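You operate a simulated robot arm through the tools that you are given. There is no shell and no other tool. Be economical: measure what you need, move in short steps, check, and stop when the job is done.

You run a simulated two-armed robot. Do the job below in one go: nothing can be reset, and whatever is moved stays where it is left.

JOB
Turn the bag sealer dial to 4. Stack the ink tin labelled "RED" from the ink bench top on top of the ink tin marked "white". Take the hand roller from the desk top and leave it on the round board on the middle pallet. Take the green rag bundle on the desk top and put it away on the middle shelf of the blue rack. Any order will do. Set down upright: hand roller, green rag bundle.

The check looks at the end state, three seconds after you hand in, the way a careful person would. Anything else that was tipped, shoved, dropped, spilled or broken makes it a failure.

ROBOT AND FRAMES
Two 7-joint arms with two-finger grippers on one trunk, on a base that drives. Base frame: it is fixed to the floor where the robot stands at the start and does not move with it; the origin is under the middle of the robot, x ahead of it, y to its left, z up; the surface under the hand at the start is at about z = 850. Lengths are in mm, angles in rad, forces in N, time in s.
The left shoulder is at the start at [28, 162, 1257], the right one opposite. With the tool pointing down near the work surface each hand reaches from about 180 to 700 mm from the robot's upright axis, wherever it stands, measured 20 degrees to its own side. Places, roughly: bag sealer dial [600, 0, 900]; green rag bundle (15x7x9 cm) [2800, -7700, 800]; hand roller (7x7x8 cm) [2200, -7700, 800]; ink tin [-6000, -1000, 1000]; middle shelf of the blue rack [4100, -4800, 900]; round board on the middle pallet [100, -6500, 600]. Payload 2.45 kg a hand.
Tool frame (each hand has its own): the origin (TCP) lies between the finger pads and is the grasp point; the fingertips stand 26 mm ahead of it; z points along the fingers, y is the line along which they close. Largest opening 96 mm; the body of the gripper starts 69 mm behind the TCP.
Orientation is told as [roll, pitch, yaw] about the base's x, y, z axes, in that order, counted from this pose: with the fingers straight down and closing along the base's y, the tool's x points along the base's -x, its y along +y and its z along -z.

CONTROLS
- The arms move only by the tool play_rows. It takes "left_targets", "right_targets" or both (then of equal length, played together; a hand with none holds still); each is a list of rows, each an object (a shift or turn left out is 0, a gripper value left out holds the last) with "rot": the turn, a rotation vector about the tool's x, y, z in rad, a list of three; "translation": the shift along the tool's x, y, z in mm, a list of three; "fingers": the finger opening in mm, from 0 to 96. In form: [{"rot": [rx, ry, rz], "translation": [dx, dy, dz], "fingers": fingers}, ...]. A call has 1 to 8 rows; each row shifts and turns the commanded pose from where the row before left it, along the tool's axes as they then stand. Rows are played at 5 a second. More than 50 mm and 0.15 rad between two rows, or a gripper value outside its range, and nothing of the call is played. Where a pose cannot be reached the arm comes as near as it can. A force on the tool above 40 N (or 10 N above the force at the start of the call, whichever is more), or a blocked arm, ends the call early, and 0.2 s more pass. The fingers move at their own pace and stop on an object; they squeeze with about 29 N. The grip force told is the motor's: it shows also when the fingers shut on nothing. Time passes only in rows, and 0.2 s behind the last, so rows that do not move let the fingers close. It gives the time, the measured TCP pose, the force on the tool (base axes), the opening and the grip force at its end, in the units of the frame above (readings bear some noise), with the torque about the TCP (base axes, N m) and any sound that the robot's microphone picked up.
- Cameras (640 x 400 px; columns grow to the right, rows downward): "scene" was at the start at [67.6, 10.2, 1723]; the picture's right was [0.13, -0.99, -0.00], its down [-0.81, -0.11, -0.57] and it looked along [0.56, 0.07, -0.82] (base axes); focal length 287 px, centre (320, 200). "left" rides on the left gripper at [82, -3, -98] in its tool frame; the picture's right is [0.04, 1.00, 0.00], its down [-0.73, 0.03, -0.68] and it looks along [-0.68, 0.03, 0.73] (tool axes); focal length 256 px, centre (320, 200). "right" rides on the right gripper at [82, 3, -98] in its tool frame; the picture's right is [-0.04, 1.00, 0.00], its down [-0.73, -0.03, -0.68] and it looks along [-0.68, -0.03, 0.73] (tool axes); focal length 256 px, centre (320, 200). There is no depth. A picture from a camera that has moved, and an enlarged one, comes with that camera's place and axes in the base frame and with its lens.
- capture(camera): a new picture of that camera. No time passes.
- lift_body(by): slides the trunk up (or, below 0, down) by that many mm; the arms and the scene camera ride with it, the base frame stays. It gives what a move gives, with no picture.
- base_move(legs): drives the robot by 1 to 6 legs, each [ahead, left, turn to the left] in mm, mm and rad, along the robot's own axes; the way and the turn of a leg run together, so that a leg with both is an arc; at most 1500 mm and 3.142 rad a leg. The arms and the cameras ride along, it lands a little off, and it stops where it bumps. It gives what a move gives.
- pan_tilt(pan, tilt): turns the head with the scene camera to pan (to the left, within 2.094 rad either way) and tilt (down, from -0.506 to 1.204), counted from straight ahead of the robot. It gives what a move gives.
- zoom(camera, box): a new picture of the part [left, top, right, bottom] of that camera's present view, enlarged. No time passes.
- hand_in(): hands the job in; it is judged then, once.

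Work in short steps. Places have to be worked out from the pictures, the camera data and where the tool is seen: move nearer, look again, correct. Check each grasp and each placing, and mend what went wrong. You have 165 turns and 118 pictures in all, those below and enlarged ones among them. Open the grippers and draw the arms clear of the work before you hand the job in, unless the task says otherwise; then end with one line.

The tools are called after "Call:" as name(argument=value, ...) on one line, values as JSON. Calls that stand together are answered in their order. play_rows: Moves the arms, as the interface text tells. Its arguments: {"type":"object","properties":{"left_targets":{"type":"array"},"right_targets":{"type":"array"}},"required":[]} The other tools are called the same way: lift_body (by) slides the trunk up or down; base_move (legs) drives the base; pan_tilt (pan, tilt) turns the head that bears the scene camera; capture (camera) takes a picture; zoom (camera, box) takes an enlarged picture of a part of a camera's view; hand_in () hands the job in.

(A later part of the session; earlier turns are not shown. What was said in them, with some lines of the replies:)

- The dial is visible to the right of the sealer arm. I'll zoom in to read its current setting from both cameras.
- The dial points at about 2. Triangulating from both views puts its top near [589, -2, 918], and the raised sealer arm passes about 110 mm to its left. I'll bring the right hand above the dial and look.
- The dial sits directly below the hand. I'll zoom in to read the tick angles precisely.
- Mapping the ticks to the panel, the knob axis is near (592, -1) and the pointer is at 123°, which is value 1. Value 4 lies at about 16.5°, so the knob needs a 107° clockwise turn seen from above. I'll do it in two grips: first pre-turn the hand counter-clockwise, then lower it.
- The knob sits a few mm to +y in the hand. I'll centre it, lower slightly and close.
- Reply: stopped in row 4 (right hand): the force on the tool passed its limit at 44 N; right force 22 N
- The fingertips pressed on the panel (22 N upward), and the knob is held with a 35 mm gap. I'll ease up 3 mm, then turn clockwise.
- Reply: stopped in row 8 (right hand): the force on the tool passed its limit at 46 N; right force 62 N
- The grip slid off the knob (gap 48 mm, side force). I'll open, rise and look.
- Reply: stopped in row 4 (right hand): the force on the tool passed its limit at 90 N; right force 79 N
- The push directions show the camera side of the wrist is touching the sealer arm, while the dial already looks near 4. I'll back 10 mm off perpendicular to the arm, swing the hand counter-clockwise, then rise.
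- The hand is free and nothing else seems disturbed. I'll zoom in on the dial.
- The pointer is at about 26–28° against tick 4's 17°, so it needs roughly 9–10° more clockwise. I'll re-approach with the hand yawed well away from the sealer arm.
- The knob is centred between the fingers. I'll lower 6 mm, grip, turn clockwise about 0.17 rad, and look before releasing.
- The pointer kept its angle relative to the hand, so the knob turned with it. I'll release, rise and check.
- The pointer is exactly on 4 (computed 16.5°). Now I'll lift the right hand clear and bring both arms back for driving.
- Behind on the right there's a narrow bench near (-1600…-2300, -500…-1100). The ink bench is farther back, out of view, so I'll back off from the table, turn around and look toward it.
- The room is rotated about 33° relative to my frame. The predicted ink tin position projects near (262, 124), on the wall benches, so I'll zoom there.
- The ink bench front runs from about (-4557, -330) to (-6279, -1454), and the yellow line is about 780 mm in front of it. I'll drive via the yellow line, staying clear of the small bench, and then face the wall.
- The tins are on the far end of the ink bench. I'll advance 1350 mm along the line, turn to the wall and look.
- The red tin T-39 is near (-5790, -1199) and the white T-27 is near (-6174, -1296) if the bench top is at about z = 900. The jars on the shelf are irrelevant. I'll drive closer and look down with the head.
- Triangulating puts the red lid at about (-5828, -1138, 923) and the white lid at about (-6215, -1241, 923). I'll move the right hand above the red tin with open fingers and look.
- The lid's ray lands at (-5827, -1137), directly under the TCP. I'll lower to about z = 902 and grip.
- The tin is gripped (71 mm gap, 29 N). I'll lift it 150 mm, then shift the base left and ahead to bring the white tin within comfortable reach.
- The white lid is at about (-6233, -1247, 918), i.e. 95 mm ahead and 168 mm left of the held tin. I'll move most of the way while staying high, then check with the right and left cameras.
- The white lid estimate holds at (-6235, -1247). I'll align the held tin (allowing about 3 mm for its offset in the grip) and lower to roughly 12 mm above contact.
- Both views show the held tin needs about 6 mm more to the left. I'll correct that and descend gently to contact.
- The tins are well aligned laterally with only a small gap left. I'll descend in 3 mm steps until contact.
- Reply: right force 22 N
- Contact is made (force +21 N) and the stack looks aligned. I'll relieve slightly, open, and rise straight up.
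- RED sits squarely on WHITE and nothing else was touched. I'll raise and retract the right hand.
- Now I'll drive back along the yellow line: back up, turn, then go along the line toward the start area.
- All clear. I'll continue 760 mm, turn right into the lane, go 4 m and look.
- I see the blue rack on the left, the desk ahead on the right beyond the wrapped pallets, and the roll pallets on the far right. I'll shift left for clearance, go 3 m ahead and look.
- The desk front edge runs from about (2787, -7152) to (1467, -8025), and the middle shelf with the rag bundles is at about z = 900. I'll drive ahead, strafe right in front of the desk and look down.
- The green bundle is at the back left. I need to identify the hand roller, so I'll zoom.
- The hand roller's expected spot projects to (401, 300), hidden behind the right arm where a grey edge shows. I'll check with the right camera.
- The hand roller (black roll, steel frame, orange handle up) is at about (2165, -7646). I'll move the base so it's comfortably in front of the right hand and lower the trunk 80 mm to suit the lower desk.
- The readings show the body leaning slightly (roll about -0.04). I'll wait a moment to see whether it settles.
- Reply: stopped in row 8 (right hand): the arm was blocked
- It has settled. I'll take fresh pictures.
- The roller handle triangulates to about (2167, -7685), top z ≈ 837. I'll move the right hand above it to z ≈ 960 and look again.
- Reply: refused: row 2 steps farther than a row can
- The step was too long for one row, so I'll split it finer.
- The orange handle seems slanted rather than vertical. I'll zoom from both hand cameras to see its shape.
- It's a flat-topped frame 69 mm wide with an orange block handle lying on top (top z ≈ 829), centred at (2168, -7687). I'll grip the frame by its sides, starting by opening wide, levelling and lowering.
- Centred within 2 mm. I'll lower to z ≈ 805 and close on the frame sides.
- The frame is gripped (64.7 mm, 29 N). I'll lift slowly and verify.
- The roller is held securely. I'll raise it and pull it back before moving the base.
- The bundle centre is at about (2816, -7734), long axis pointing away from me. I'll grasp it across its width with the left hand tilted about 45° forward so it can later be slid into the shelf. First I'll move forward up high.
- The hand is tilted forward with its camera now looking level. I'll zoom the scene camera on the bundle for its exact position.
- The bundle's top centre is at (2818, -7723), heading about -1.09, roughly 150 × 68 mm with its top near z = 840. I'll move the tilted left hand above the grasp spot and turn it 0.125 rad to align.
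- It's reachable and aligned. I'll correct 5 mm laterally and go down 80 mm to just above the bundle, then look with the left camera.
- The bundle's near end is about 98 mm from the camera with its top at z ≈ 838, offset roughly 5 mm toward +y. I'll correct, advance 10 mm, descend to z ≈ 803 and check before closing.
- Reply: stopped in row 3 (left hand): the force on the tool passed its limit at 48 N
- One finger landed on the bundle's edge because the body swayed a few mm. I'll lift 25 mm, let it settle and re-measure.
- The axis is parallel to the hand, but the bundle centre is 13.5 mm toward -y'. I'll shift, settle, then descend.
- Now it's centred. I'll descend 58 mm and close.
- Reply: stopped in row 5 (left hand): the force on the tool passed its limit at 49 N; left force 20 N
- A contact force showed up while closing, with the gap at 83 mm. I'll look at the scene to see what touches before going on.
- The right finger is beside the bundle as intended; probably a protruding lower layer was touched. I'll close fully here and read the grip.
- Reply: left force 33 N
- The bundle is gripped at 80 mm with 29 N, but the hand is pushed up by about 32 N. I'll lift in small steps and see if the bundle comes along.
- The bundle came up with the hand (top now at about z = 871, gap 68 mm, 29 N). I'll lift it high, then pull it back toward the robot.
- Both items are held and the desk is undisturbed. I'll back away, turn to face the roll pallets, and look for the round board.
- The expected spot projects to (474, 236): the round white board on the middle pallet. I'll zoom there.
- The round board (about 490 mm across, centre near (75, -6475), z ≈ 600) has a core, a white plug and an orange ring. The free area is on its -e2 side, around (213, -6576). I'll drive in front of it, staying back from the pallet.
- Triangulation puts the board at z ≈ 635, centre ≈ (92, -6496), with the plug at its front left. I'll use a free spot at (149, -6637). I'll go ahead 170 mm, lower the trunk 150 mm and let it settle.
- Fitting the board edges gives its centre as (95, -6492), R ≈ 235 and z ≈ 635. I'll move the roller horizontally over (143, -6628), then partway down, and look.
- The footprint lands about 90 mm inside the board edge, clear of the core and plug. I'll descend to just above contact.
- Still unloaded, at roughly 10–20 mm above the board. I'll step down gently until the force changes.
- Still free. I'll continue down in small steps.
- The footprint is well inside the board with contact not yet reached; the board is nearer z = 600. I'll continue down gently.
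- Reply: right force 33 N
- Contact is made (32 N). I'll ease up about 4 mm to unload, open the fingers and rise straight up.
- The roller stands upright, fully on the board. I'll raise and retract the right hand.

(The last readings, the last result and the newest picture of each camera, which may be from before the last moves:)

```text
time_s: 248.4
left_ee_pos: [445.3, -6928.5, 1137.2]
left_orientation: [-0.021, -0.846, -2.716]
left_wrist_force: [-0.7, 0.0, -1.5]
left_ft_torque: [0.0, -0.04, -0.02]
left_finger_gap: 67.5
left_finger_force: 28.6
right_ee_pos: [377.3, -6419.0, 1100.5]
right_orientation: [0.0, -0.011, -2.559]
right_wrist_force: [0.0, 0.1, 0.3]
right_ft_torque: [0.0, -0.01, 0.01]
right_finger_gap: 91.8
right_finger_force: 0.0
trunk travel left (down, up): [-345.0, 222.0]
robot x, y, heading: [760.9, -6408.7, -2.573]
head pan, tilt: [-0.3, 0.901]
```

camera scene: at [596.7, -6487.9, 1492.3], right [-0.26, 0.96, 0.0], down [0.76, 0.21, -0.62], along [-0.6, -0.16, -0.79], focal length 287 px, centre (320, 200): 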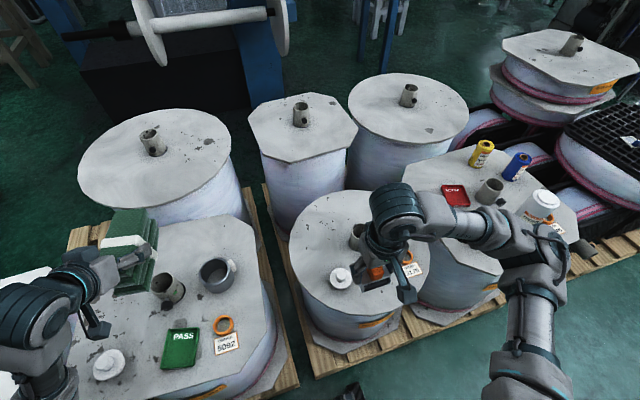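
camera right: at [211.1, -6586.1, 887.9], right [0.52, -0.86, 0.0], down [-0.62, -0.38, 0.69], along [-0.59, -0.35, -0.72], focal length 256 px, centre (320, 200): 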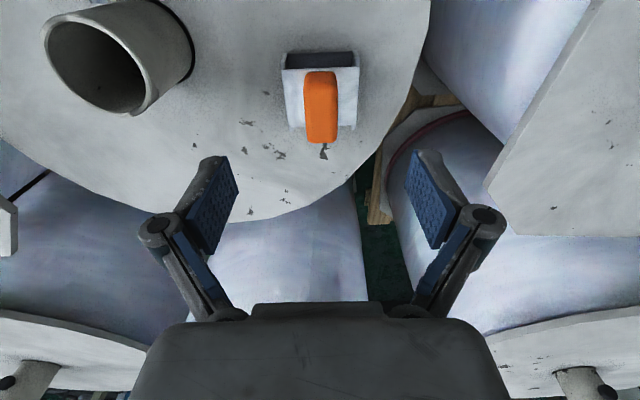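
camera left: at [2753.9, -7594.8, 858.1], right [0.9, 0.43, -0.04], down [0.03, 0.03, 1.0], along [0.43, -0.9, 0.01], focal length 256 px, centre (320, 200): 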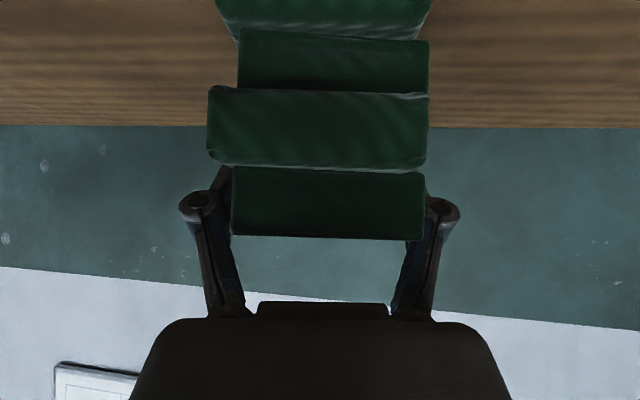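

Now I'll go to the rack: back off, strafe past the pallets, turn around and head along the desk aisle.

Call:
base_move(legs=[[-240, 0, 0], [0, 1070, 0], [-530, 0, 0], [0, 0, 3.14], [1450, 0, 0]])

Call:
pan_tilt(pan=0.2, tilt=0.4)

Call:
capture(camera="scene")

```text
time_s: 272.1
left_ee_pos: [3557.1, -5684.0, 1137.6]
left_orientation: [-0.022, -0.847, 0.376]
left_wrist_force: [0.0, -0.3, -1.4]
left_ft_torque: [0.01, 0.02, -0.01]
left_finger_gap: 67.5
left_finger_force: 28.9
right_ee_pos: [3599.7, -6193.4, 1102.2]
right_orientation: [-0.002, -0.015, 0.532]
right_wrist_force: [-1.0, 0.1, -0.8]
right_ft_torque: [-0.01, 0.05, 0.03]
right_finger_gap: 92.1
right_finger_force: 0.0
trunk travel left (down, up): [-345.0, 222.0]
robot x, y, heading: [3220.5, -6188.1, 0.52]
head pan, tilt: [-0.3, 0.901]
```

```text
time_s: 273.0
left_ee_pos: [3554.7, -5684.0, 1139.9]
left_orientation: [-0.019, -0.85, 0.374]
left_wrist_force: [-0.4, -0.5, -2.7]
left_ft_torque: [0.0, 0.03, -0.04]
left_finger_gap: 67.5
left_finger_force: 29.1
right_ee_pos: [3597.3, -6195.1, 1102.8]
right_orientation: [0.0, -0.016, 0.532]
right_wrist_force: [-0.4, 0.4, -0.1]
right_ft_torque: [-0.03, -0.01, -0.04]
right_finger_gap: 92.0
right_finger_force: 0.1
trunk travel left (down, up): [-345.0, 222.0]
robot x, y, heading: [3213.9, -6186.0, 0.513]
head pan, tilt: [0.201, 0.4]
```

```text
28 pictures are left
camera scene: at [3298.2, -6117.5, 1690.4], right [0.66, -0.75, 0.0], down [-0.3, -0.26, -0.92], along [0.69, 0.6, -0.39], focal length 287 px, centre (320, 200)
```

scene: 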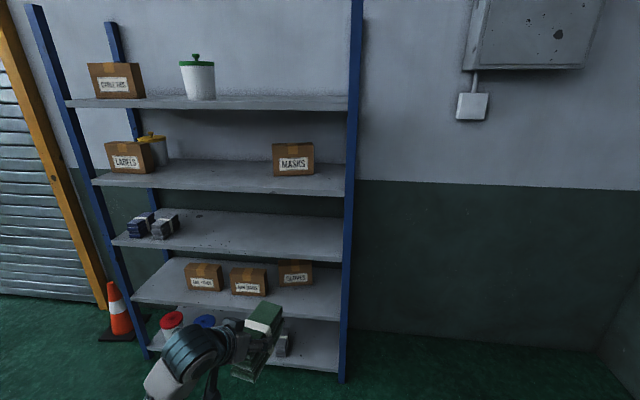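

The rack has five shelves; the third holds the other rag bundles, so it's the middle one. Its front edge is at e1 ≈ 514 and there's plenty of free room around e2 ≈ -6200. I'll align squarely and come closer, stopping with the bundle outside the rack.

Call:
base_move(legs=[[0, 0, 0.066], [0, 465, 0], [440, 0, 0]])

Call:
pan_tilt(pan=0.35, tilt=0.7)

Call:
capture(camera="scene")

Call:
capture(camera="left")

```text
time_s: 278.4
left_ee_pos: [3637.8, -5047.4, 1139.7]
left_orientation: [-0.019, -0.85, 0.434]
left_wrist_force: [-0.1, -0.4, -1.8]
left_ft_torque: [-0.02, 0.01, -0.03]
left_finger_gap: 67.5
left_finger_force: 28.9
right_ee_pos: [3709.9, -5553.9, 1103.6]
right_orientation: [-0.003, -0.016, 0.59]
right_wrist_force: [-0.4, 0.2, -0.5]
right_ft_torque: [-0.02, 0.03, 0.01]
right_finger_gap: 92.0
right_finger_force: 0.0
trunk travel left (down, up): [-345.0, 222.0]
robot x, y, heading: [3325.8, -5567.1, 0.576]
head pan, tilt: [0.201, 0.4]
```

```text
time_s: 279.2
left_ee_pos: [3634.8, -5048.8, 1141.2]
left_orientation: [-0.019, -0.852, 0.432]
left_wrist_force: [0.0, 0.5, -1.8]
left_ft_torque: [-0.01, 0.03, 0.0]
left_finger_gap: 67.7
left_finger_force: 28.7
right_ee_pos: [3708.0, -5555.7, 1103.6]
right_orientation: [-0.003, -0.018, 0.589]
right_wrist_force: [-0.1, 0.0, 0.1]
right_ft_torque: [0.03, 0.01, 0.03]
right_finger_gap: 91.9
right_finger_force: 0.1
trunk travel left (down, up): [-345.0, 222.0]
robot x, y, heading: [3324.7, -5567.4, 0.573]
head pan, tilt: [0.351, 0.7]
```

```text
27 pictures are left
camera scene: at [3392.1, -5491.9, 1663.7], right [0.8, -0.6, 0.0], down [-0.39, -0.52, -0.76], along [0.46, 0.61, -0.65], focal length 287 px, centre (320, 200)
```

scene: 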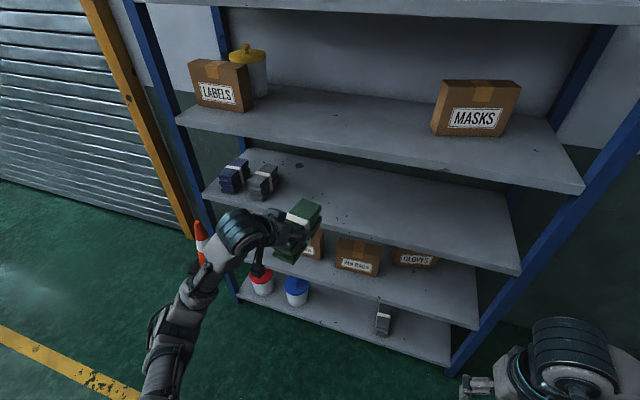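

```text
26 pictures are left
camera left: at [3521.1, -5104.2, 1144.8], right [-0.43, 0.9, -0.04], down [-0.04, 0.03, 1.0], along [0.9, 0.43, 0.03], focal length 256 px, centre (320, 200)
```

left: 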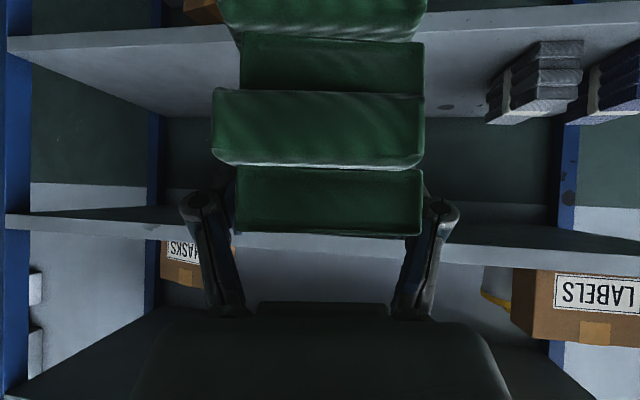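

The left camera confirms shelf 3's surface at z ≈ 902 and shelf 2's underside at ≈ 1205. I'll lower the trunk so the bundle's bottom clears the shelf by about 40 mm, then drive forward.

Call:
lift_body(by=-125)

Call:
base_move(legs=[[180, 0, 0]])

Call:
capture(camera="scene")

Call:
capture(camera="left")

```text
time_s: 280.8
left_ee_pos: [3633.7, -5048.0, 1016.3]
left_orientation: [-0.02, -0.853, 0.431]
left_wrist_force: [-0.6, 0.0, -1.9]
left_ft_torque: [0.01, 0.07, -0.03]
left_finger_gap: 67.5
left_finger_force: 28.6
right_ee_pos: [3706.8, -5554.9, 979.8]
right_orientation: [-0.004, -0.021, 0.589]
right_wrist_force: [0.2, 0.6, -0.2]
right_ft_torque: [0.01, 0.03, -0.01]
right_finger_gap: 92.2
right_finger_force: 0.1
trunk travel left (down, up): [-220.0, 347.0]
robot x, y, heading: [3324.8, -5565.1, 0.574]
head pan, tilt: [0.351, 0.7]
```

```text
time_s: 282.3
left_ee_pos: [3786.2, -4948.6, 1015.7]
left_orientation: [-0.02, -0.852, 0.432]
left_wrist_force: [0.6, 0.3, -1.1]
left_ft_torque: [-0.06, 0.05, -0.01]
left_finger_gap: 67.5
left_finger_force: 29.5
right_ee_pos: [3859.4, -5457.4, 979.4]
right_orientation: [-0.003, -0.018, 0.589]
right_wrist_force: [0.5, -0.3, -0.1]
right_ft_torque: [0.02, 0.02, 0.01]
right_finger_gap: 92.0
right_finger_force: 0.0
trunk travel left (down, up): [-220.0, 347.0]
robot x, y, heading: [3476.8, -5465.6, 0.571]
head pan, tilt: [0.351, 0.7]
```

```text
25 pictures are left
camera scene: at [3605.7, -5351.2, 1535.6], right [0.8, -0.6, 0.0], down [-0.39, -0.52, -0.76], along [0.46, 0.61, -0.65], focal length 287 px, centre (320, 200)
```

scene: 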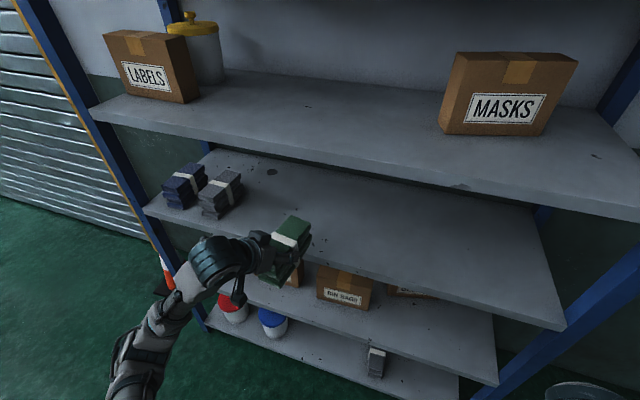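

```text
24 pictures are left
camera left: at [3671.5, -5004.9, 1019.1], right [-0.43, 0.9, -0.04], down [-0.04, 0.03, 1.0], along [0.9, 0.43, 0.03], focal length 256 px, centre (320, 200)
```

left: 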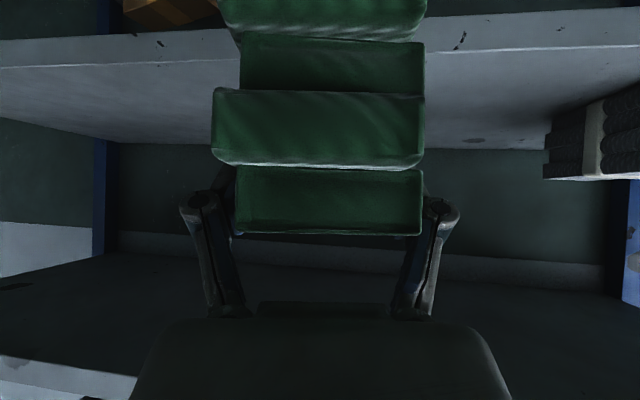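

The bundle is already over the shelf's front edge without contact. I'll advance another 135 mm.

Call:
base_move(legs=[[135, 0, 0]])

Call:
play_rows(left_targets=[{}, {}, {}, {}, {}, {}])

Call:
capture(camera="scene")

Call:
capture(camera="left")

```text
time_s: 283.6
left_ee_pos: [3894.9, -4877.4, 1015.7]
left_orientation: [-0.021, -0.853, 0.435]
left_wrist_force: [-0.2, 0.2, -2.3]
left_ft_torque: [-0.02, 0.05, -0.03]
left_finger_gap: 67.4
left_finger_force: 28.7
right_ee_pos: [3968.2, -5384.4, 980.6]
right_orientation: [-0.004, -0.022, 0.59]
right_wrist_force: [0.2, -1.0, 0.2]
right_ft_torque: [0.0, 0.05, 0.0]
right_finger_gap: 92.2
right_finger_force: 0.1
trunk travel left (down, up): [-220.0, 347.0]
robot x, y, heading: [3593.4, -5396.7, 0.576]
head pan, tilt: [0.351, 0.7]
```

```text
time_s: 285.0
left_ee_pos: [3892.8, -4880.1, 1018.7]
left_orientation: [-0.02, -0.857, 0.432]
left_wrist_force: [1.1, 0.5, -1.9]
left_ft_torque: [-0.04, 0.0, 0.01]
left_finger_gap: 67.5
left_finger_force: 28.1
right_ee_pos: [3965.3, -5387.6, 981.9]
right_orientation: [-0.002, -0.024, 0.59]
right_wrist_force: [-0.4, -0.3, -0.7]
right_ft_torque: [-0.01, -0.01, 0.02]
right_finger_gap: 92.1
right_finger_force: 0.1
trunk travel left (down, up): [-220.0, 347.0]
robot x, y, heading: [3592.1, -5393.1, 0.572]
head pan, tilt: [0.351, 0.7]
```

```text
23 pictures are left
camera scene: at [3717.4, -5278.4, 1535.6], right [0.8, -0.6, 0.0], down [-0.39, -0.52, -0.76], along [0.46, 0.61, -0.65], focal length 287 px, centre (320, 200)
```

scene: 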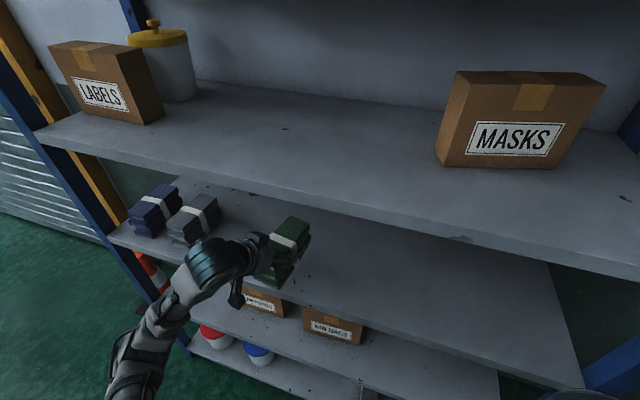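

```text
22 pictures are left
camera left: at [3778.1, -4935.4, 1022.1], right [-0.43, 0.9, -0.04], down [-0.05, 0.02, 1.0], along [0.9, 0.43, 0.03], focal length 256 px, centre (320, 200)
```

left: 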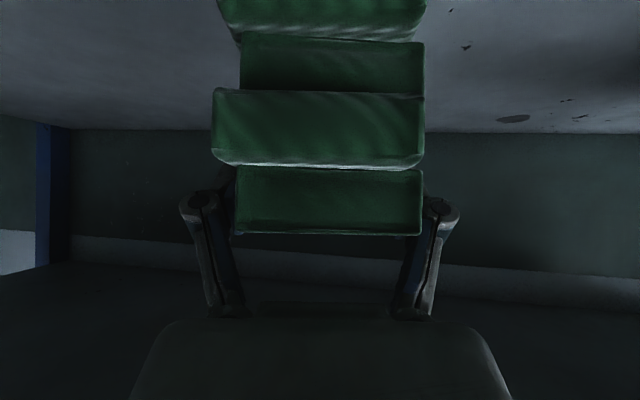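

The bundle should now be about 20 mm inside the front edge. I'll zoom in to verify its overhang and clearance.

Call:
zoom(camera="scene", box=[200, 190, 360, 310])

```text
3.33 times, centred on (280, 250) of scene
camera zoom: at [3717.4, -5278.4, 1535.6], right [0.8, -0.6, 0.0], down [-0.39, -0.52, -0.76], along [0.46, 0.61, -0.65], focal length 955 px, centre (453, 33)
```

zoom: 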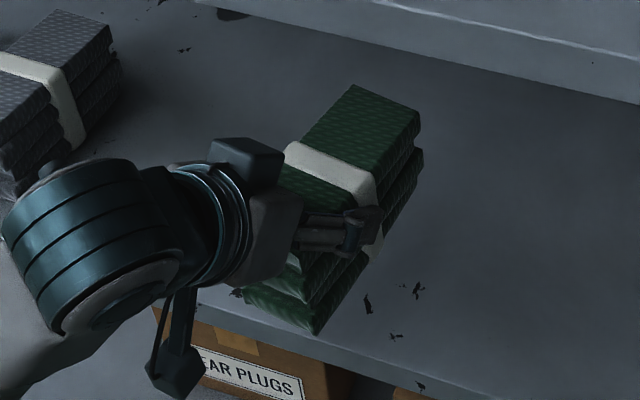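

The near lower corner would overhang the edge slightly once lowered. I'll lower 20 mm first (to keep the hand clear of the upper shelf), then push 65 mm deeper.

Call:
play_rows(left_targets=[{"translation": [15.1, 0, 13.1]}, {}, {"translation": [-14.2, 0, 16.4]}, {"translation": [-14.2, 0, 16.4]}, {"translation": [-14.2, 0, 16.4]}, {}])

Call:
zoom(camera="scene", box=[200, 190, 360, 310])

```text
time_s: 286.4
left_ee_pos: [3952.3, -4854.2, 999.1]
left_orientation: [-0.017, -0.858, 0.432]
left_wrist_force: [0.0, -0.5, -1.6]
left_ft_torque: [0.02, 0.02, 0.01]
left_finger_gap: 67.3
left_finger_force: 28.8
right_ee_pos: [3965.4, -5386.2, 981.8]
right_orientation: [-0.005, -0.026, 0.59]
right_wrist_force: [-0.2, 0.4, -0.2]
right_ft_torque: [0.04, 0.02, -0.02]
right_finger_gap: 92.2
right_finger_force: 0.1
trunk travel left (down, up): [-220.0, 347.0]
robot x, y, heading: [3587.5, -5396.6, 0.575]
head pan, tilt: [0.351, 0.7]
```

```text
3.33 times, centred on (280, 250) of scene
camera zoom: at [3717.5, -5278.6, 1535.6], right [0.8, -0.6, 0.0], down [-0.39, -0.52, -0.76], along [0.46, 0.61, -0.65], focal length 955 px, centre (453, 33)
```

zoom: 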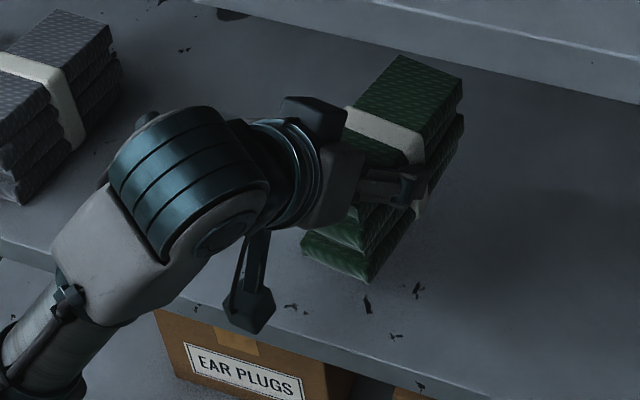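

The depth is good now. I'll lower to contact in small steps.

Call:
play_rows(left_targets=[{"translation": [3, 0, 2.6]}, {"translation": [3, 0, 2.6]}, {"translation": [2.3, 0, 2]}, {}])

Call:
play_rows(left_targets=[{"translation": [2.3, 0, 2]}, {"translation": [2.3, 0, 2]}, {}])

```text
time_s: 287.4
left_ee_pos: [3952.4, -4853.1, 987.9]
left_orientation: [-0.019, -0.857, 0.433]
left_wrist_force: [-0.2, 0.9, -1.4]
left_ft_torque: [0.01, 0.03, 0.0]
left_finger_gap: 67.5
left_finger_force: 28.9
right_ee_pos: [3966.6, -5386.7, 980.1]
right_orientation: [-0.004, -0.024, 0.591]
right_wrist_force: [-0.5, 0.1, -0.5]
right_ft_torque: [-0.03, 0.01, -0.02]
right_finger_gap: 92.1
right_finger_force: 0.1
trunk travel left (down, up): [-220.0, 347.0]
robot x, y, heading: [3589.4, -5398.3, 0.574]
head pan, tilt: [0.351, 0.7]
```

```text
time_s: 288.2
left_ee_pos: [3951.3, -4853.2, 982.8]
left_orientation: [-0.019, -0.857, 0.431]
left_wrist_force: [0.4, -0.7, -2.3]
left_ft_torque: [0.02, 0.03, 0.01]
left_finger_gap: 67.4
left_finger_force: 29.3
right_ee_pos: [3965.6, -5386.7, 981.2]
right_orientation: [-0.003, -0.025, 0.589]
right_wrist_force: [0.3, 0.1, -0.1]
right_ft_torque: [0.01, 0.01, -0.03]
right_finger_gap: 92.2
right_finger_force: 0.0
trunk travel left (down, up): [-220.0, 347.0]
robot x, y, heading: [3586.4, -5400.7, 0.576]
head pan, tilt: [0.351, 0.7]
```

No contact yet, so I'll keep going.

Call:
play_rows(left_targets=[{"translation": [2.3, 0, 2]}, {"translation": [2.3, 0, 2]}, {"translation": [2.3, 0, 2]}, {}])

Call:
zoom(camera="scene", box=[240, 190, 340, 290])

```text
time_s: 289.2
left_ee_pos: [3951.1, -4853.4, 972.7]
left_orientation: [-0.019, -0.857, 0.433]
left_wrist_force: [-0.1, -0.4, -2.0]
left_ft_torque: [0.02, 0.05, 0.01]
left_finger_gap: 67.5
left_finger_force: 29.5
right_ee_pos: [3966.0, -5386.5, 981.7]
right_orientation: [-0.003, -0.024, 0.591]
right_wrist_force: [-0.8, -0.4, 1.3]
right_ft_torque: [0.0, 0.0, 0.02]
right_finger_gap: 92.0
right_finger_force: 0.1
trunk travel left (down, up): [-220.0, 347.0]
robot x, y, heading: [3587.4, -5392.6, 0.577]
head pan, tilt: [0.351, 0.7]
```

```text
4.00 times, centred on (290, 240) of scene
camera zoom: at [3717.8, -5278.4, 1535.6], right [0.8, -0.6, 0.0], down [-0.39, -0.52, -0.76], along [0.46, 0.61, -0.65], focal length 1146 px, centre (440, 40)
```

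zoom: 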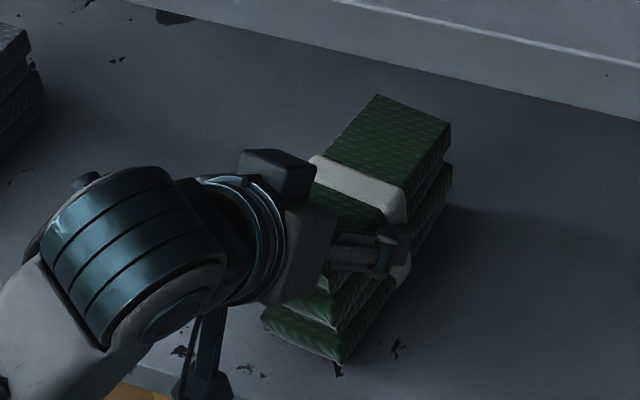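

Close to the shelf now. I'll continue with small steps.

Call:
play_rows(left_targets=[{"translation": [1.9, 0, 1.6]}, {"translation": [1.9, 0, 1.6]}, {"translation": [1.5, 0, 1.3]}, {}])

Call:
play_rows(left_targets=[{"translation": [1.5, 0, 1.3]}, {"translation": [1.5, 0, 1.3]}, {}])

```text
time_s: 290.2
left_ee_pos: [3951.4, -4855.1, 969.7]
left_orientation: [-0.015, -0.866, 0.432]
left_wrist_force: [3.5, 5.6, 22.7]
left_ft_torque: [0.57, 1.14, -0.35]
left_finger_gap: 67.5
left_finger_force: 29.4
right_ee_pos: [3966.6, -5388.2, 981.4]
right_orientation: [-0.001, -0.025, 0.589]
right_wrist_force: [-0.6, 0.2, -0.3]
right_ft_torque: [-0.02, 0.0, 0.02]
right_finger_gap: 92.0
right_finger_force: 0.0
trunk travel left (down, up): [-220.0, 347.0]
robot x, y, heading: [3590.3, -5397.0, 0.573]
head pan, tilt: [0.351, 0.7]
```

```text
time_s: 290.8
left_ee_pos: [3951.0, -4855.2, 969.6]
left_orientation: [-0.016, -0.875, 0.433]
left_wrist_force: [-2.2, -3.3, 8.9]
left_ft_torque: [-0.16, 0.82, 0.23]
left_finger_gap: 67.6
left_finger_force: 28.9
right_ee_pos: [3963.1, -5389.4, 981.3]
right_orientation: [0.0, -0.027, 0.59]
right_wrist_force: [0.1, 0.4, -0.6]
right_ft_torque: [0.0, 0.0, 0.01]
right_finger_gap: 91.8
right_finger_force: 0.0
trunk travel left (down, up): [-220.0, 347.0]
robot x, y, heading: [3587.7, -5396.7, 0.572]
head pan, tilt: [0.351, 0.7]
stopped in row 2 (left hand): the force on the tool passed its limit at 42 N (the readings are from after the stop); the commanded pose is now the measured one
```

Contact is made. I'll open the fingers, then withdraw along the tool axis.

Call:
play_rows(left_targets=[{"fingers": 95}, {}, {}, {"translation": [0, 0, -10]}, {"translation": [0, 0, -25]}, {"translation": [0, 0, -30]}, {"translation": [0, 0, -30]}])

Call:
capture(camera="left")

Call:
zoom(camera="scene", box=[220, 170, 360, 300])

```text
time_s: 292.4
left_ee_pos: [3883.6, -4883.1, 1028.4]
left_orientation: [-0.019, -0.871, 0.435]
left_wrist_force: [0.1, -0.8, 0.6]
left_ft_torque: [0.0, 0.02, -0.01]
left_finger_gap: 94.9
left_finger_force: 0.1
right_ee_pos: [3964.4, -5389.1, 981.8]
right_orientation: [-0.005, -0.028, 0.587]
right_wrist_force: [-0.1, -0.3, 1.5]
right_ft_torque: [-0.01, -0.03, -0.03]
right_finger_gap: 91.9
right_finger_force: 0.0
trunk travel left (down, up): [-220.0, 347.0]
robot x, y, heading: [3590.4, -5394.1, 0.574]
head pan, tilt: [0.351, 0.7]
```

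```text
18 pictures are left
camera left: at [3769.7, -4939.4, 1029.6], right [-0.43, 0.9, -0.04], down [-0.06, 0.02, 1.0], along [0.9, 0.43, 0.05], focal length 256 px, centre (320, 200)
```

left: 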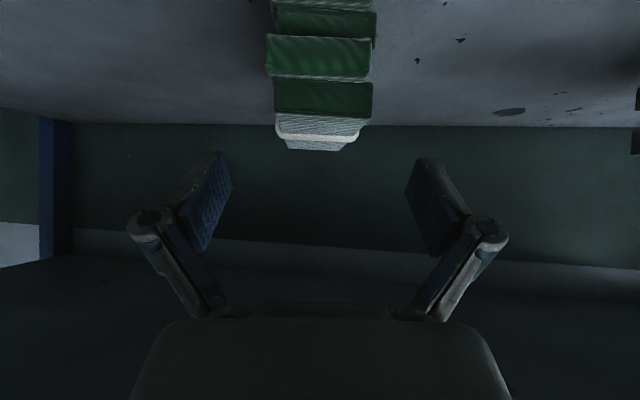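

```text
3.08 times, centred on (290, 235) of scene
camera zoom: at [3716.6, -5279.1, 1535.8], right [0.8, -0.6, 0.0], down [-0.39, -0.52, -0.76], along [0.46, 0.61, -0.65], focal length 882 px, centre (412, 92)
```

zoom: 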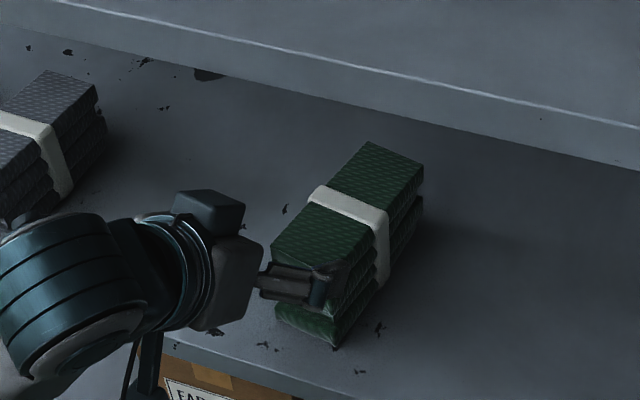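

The bundle stands upright on the middle shelf, released. I'll back the base straight out and take a final look.

Call:
base_move(legs=[[-500, 0, 0]])

Call:
pan_tilt(pan=0.35, tilt=0.5)

Call:
capture(camera="scene")

```text
time_s: 295.3
left_ee_pos: [3469.0, -5156.2, 1027.5]
left_orientation: [-0.018, -0.871, 0.425]
left_wrist_force: [-0.7, -1.0, -0.2]
left_ft_torque: [0.01, -0.04, 0.01]
left_finger_gap: 94.8
left_finger_force: 0.1
right_ee_pos: [3542.8, -5661.9, 981.6]
right_orientation: [-0.004, -0.028, 0.581]
right_wrist_force: [-0.3, 0.4, 0.8]
right_ft_torque: [0.01, -0.04, -0.05]
right_finger_gap: 92.0
right_finger_force: 0.0
trunk travel left (down, up): [-220.0, 347.0]
robot x, y, heading: [3169.5, -5666.3, 0.565]
head pan, tilt: [0.351, 0.7]
```

```text
time_s: 296.0
left_ee_pos: [3465.9, -5156.9, 1029.6]
left_orientation: [-0.017, -0.874, 0.423]
left_wrist_force: [-0.6, -0.7, -0.9]
left_ft_torque: [-0.01, 0.01, -0.02]
left_finger_gap: 95.1
left_finger_force: 0.1
right_ee_pos: [3540.2, -5662.0, 983.6]
right_orientation: [-0.004, -0.031, 0.58]
right_wrist_force: [0.2, -0.1, 0.1]
right_ft_torque: [-0.01, 0.0, 0.04]
right_finger_gap: 91.8
right_finger_force: 0.0
trunk travel left (down, up): [-220.0, 347.0]
robot x, y, heading: [3169.9, -5666.2, 0.569]
head pan, tilt: [0.351, 0.499]
```

```text
16 pictures are left
camera scene: at [3301.4, -5544.7, 1553.3], right [0.79, -0.61, 0.0], down [-0.29, -0.38, -0.88], along [0.53, 0.69, -0.48], focal length 287 px, centre (320, 200)
```

scene: 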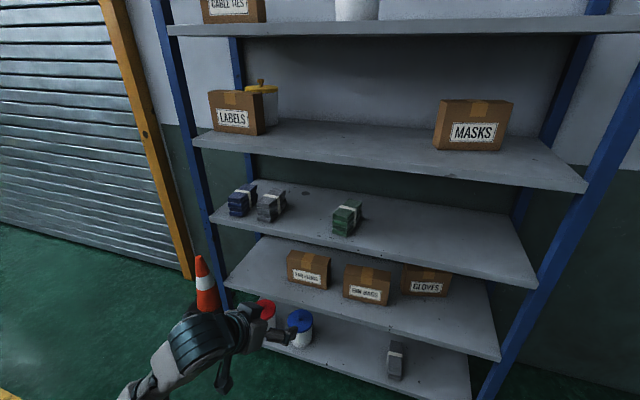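

The green bundle rests upright on the middle shelf, the other items are untouched, and both grippers are open and clear. All four tasks are done, so I'm handing in.

Call:
hand_in()

```text
The job is handed in.
```

All four tasks are finished and handed in: the dial is on 4, RED is stacked on WHITE, the roller stands upright on the round board, and the green bundle is upright on the middle shelf. While turning the dial, my right hand bumped the bag sealer's arm (a push of up to about 90 N); later pictures showed no visible change there.
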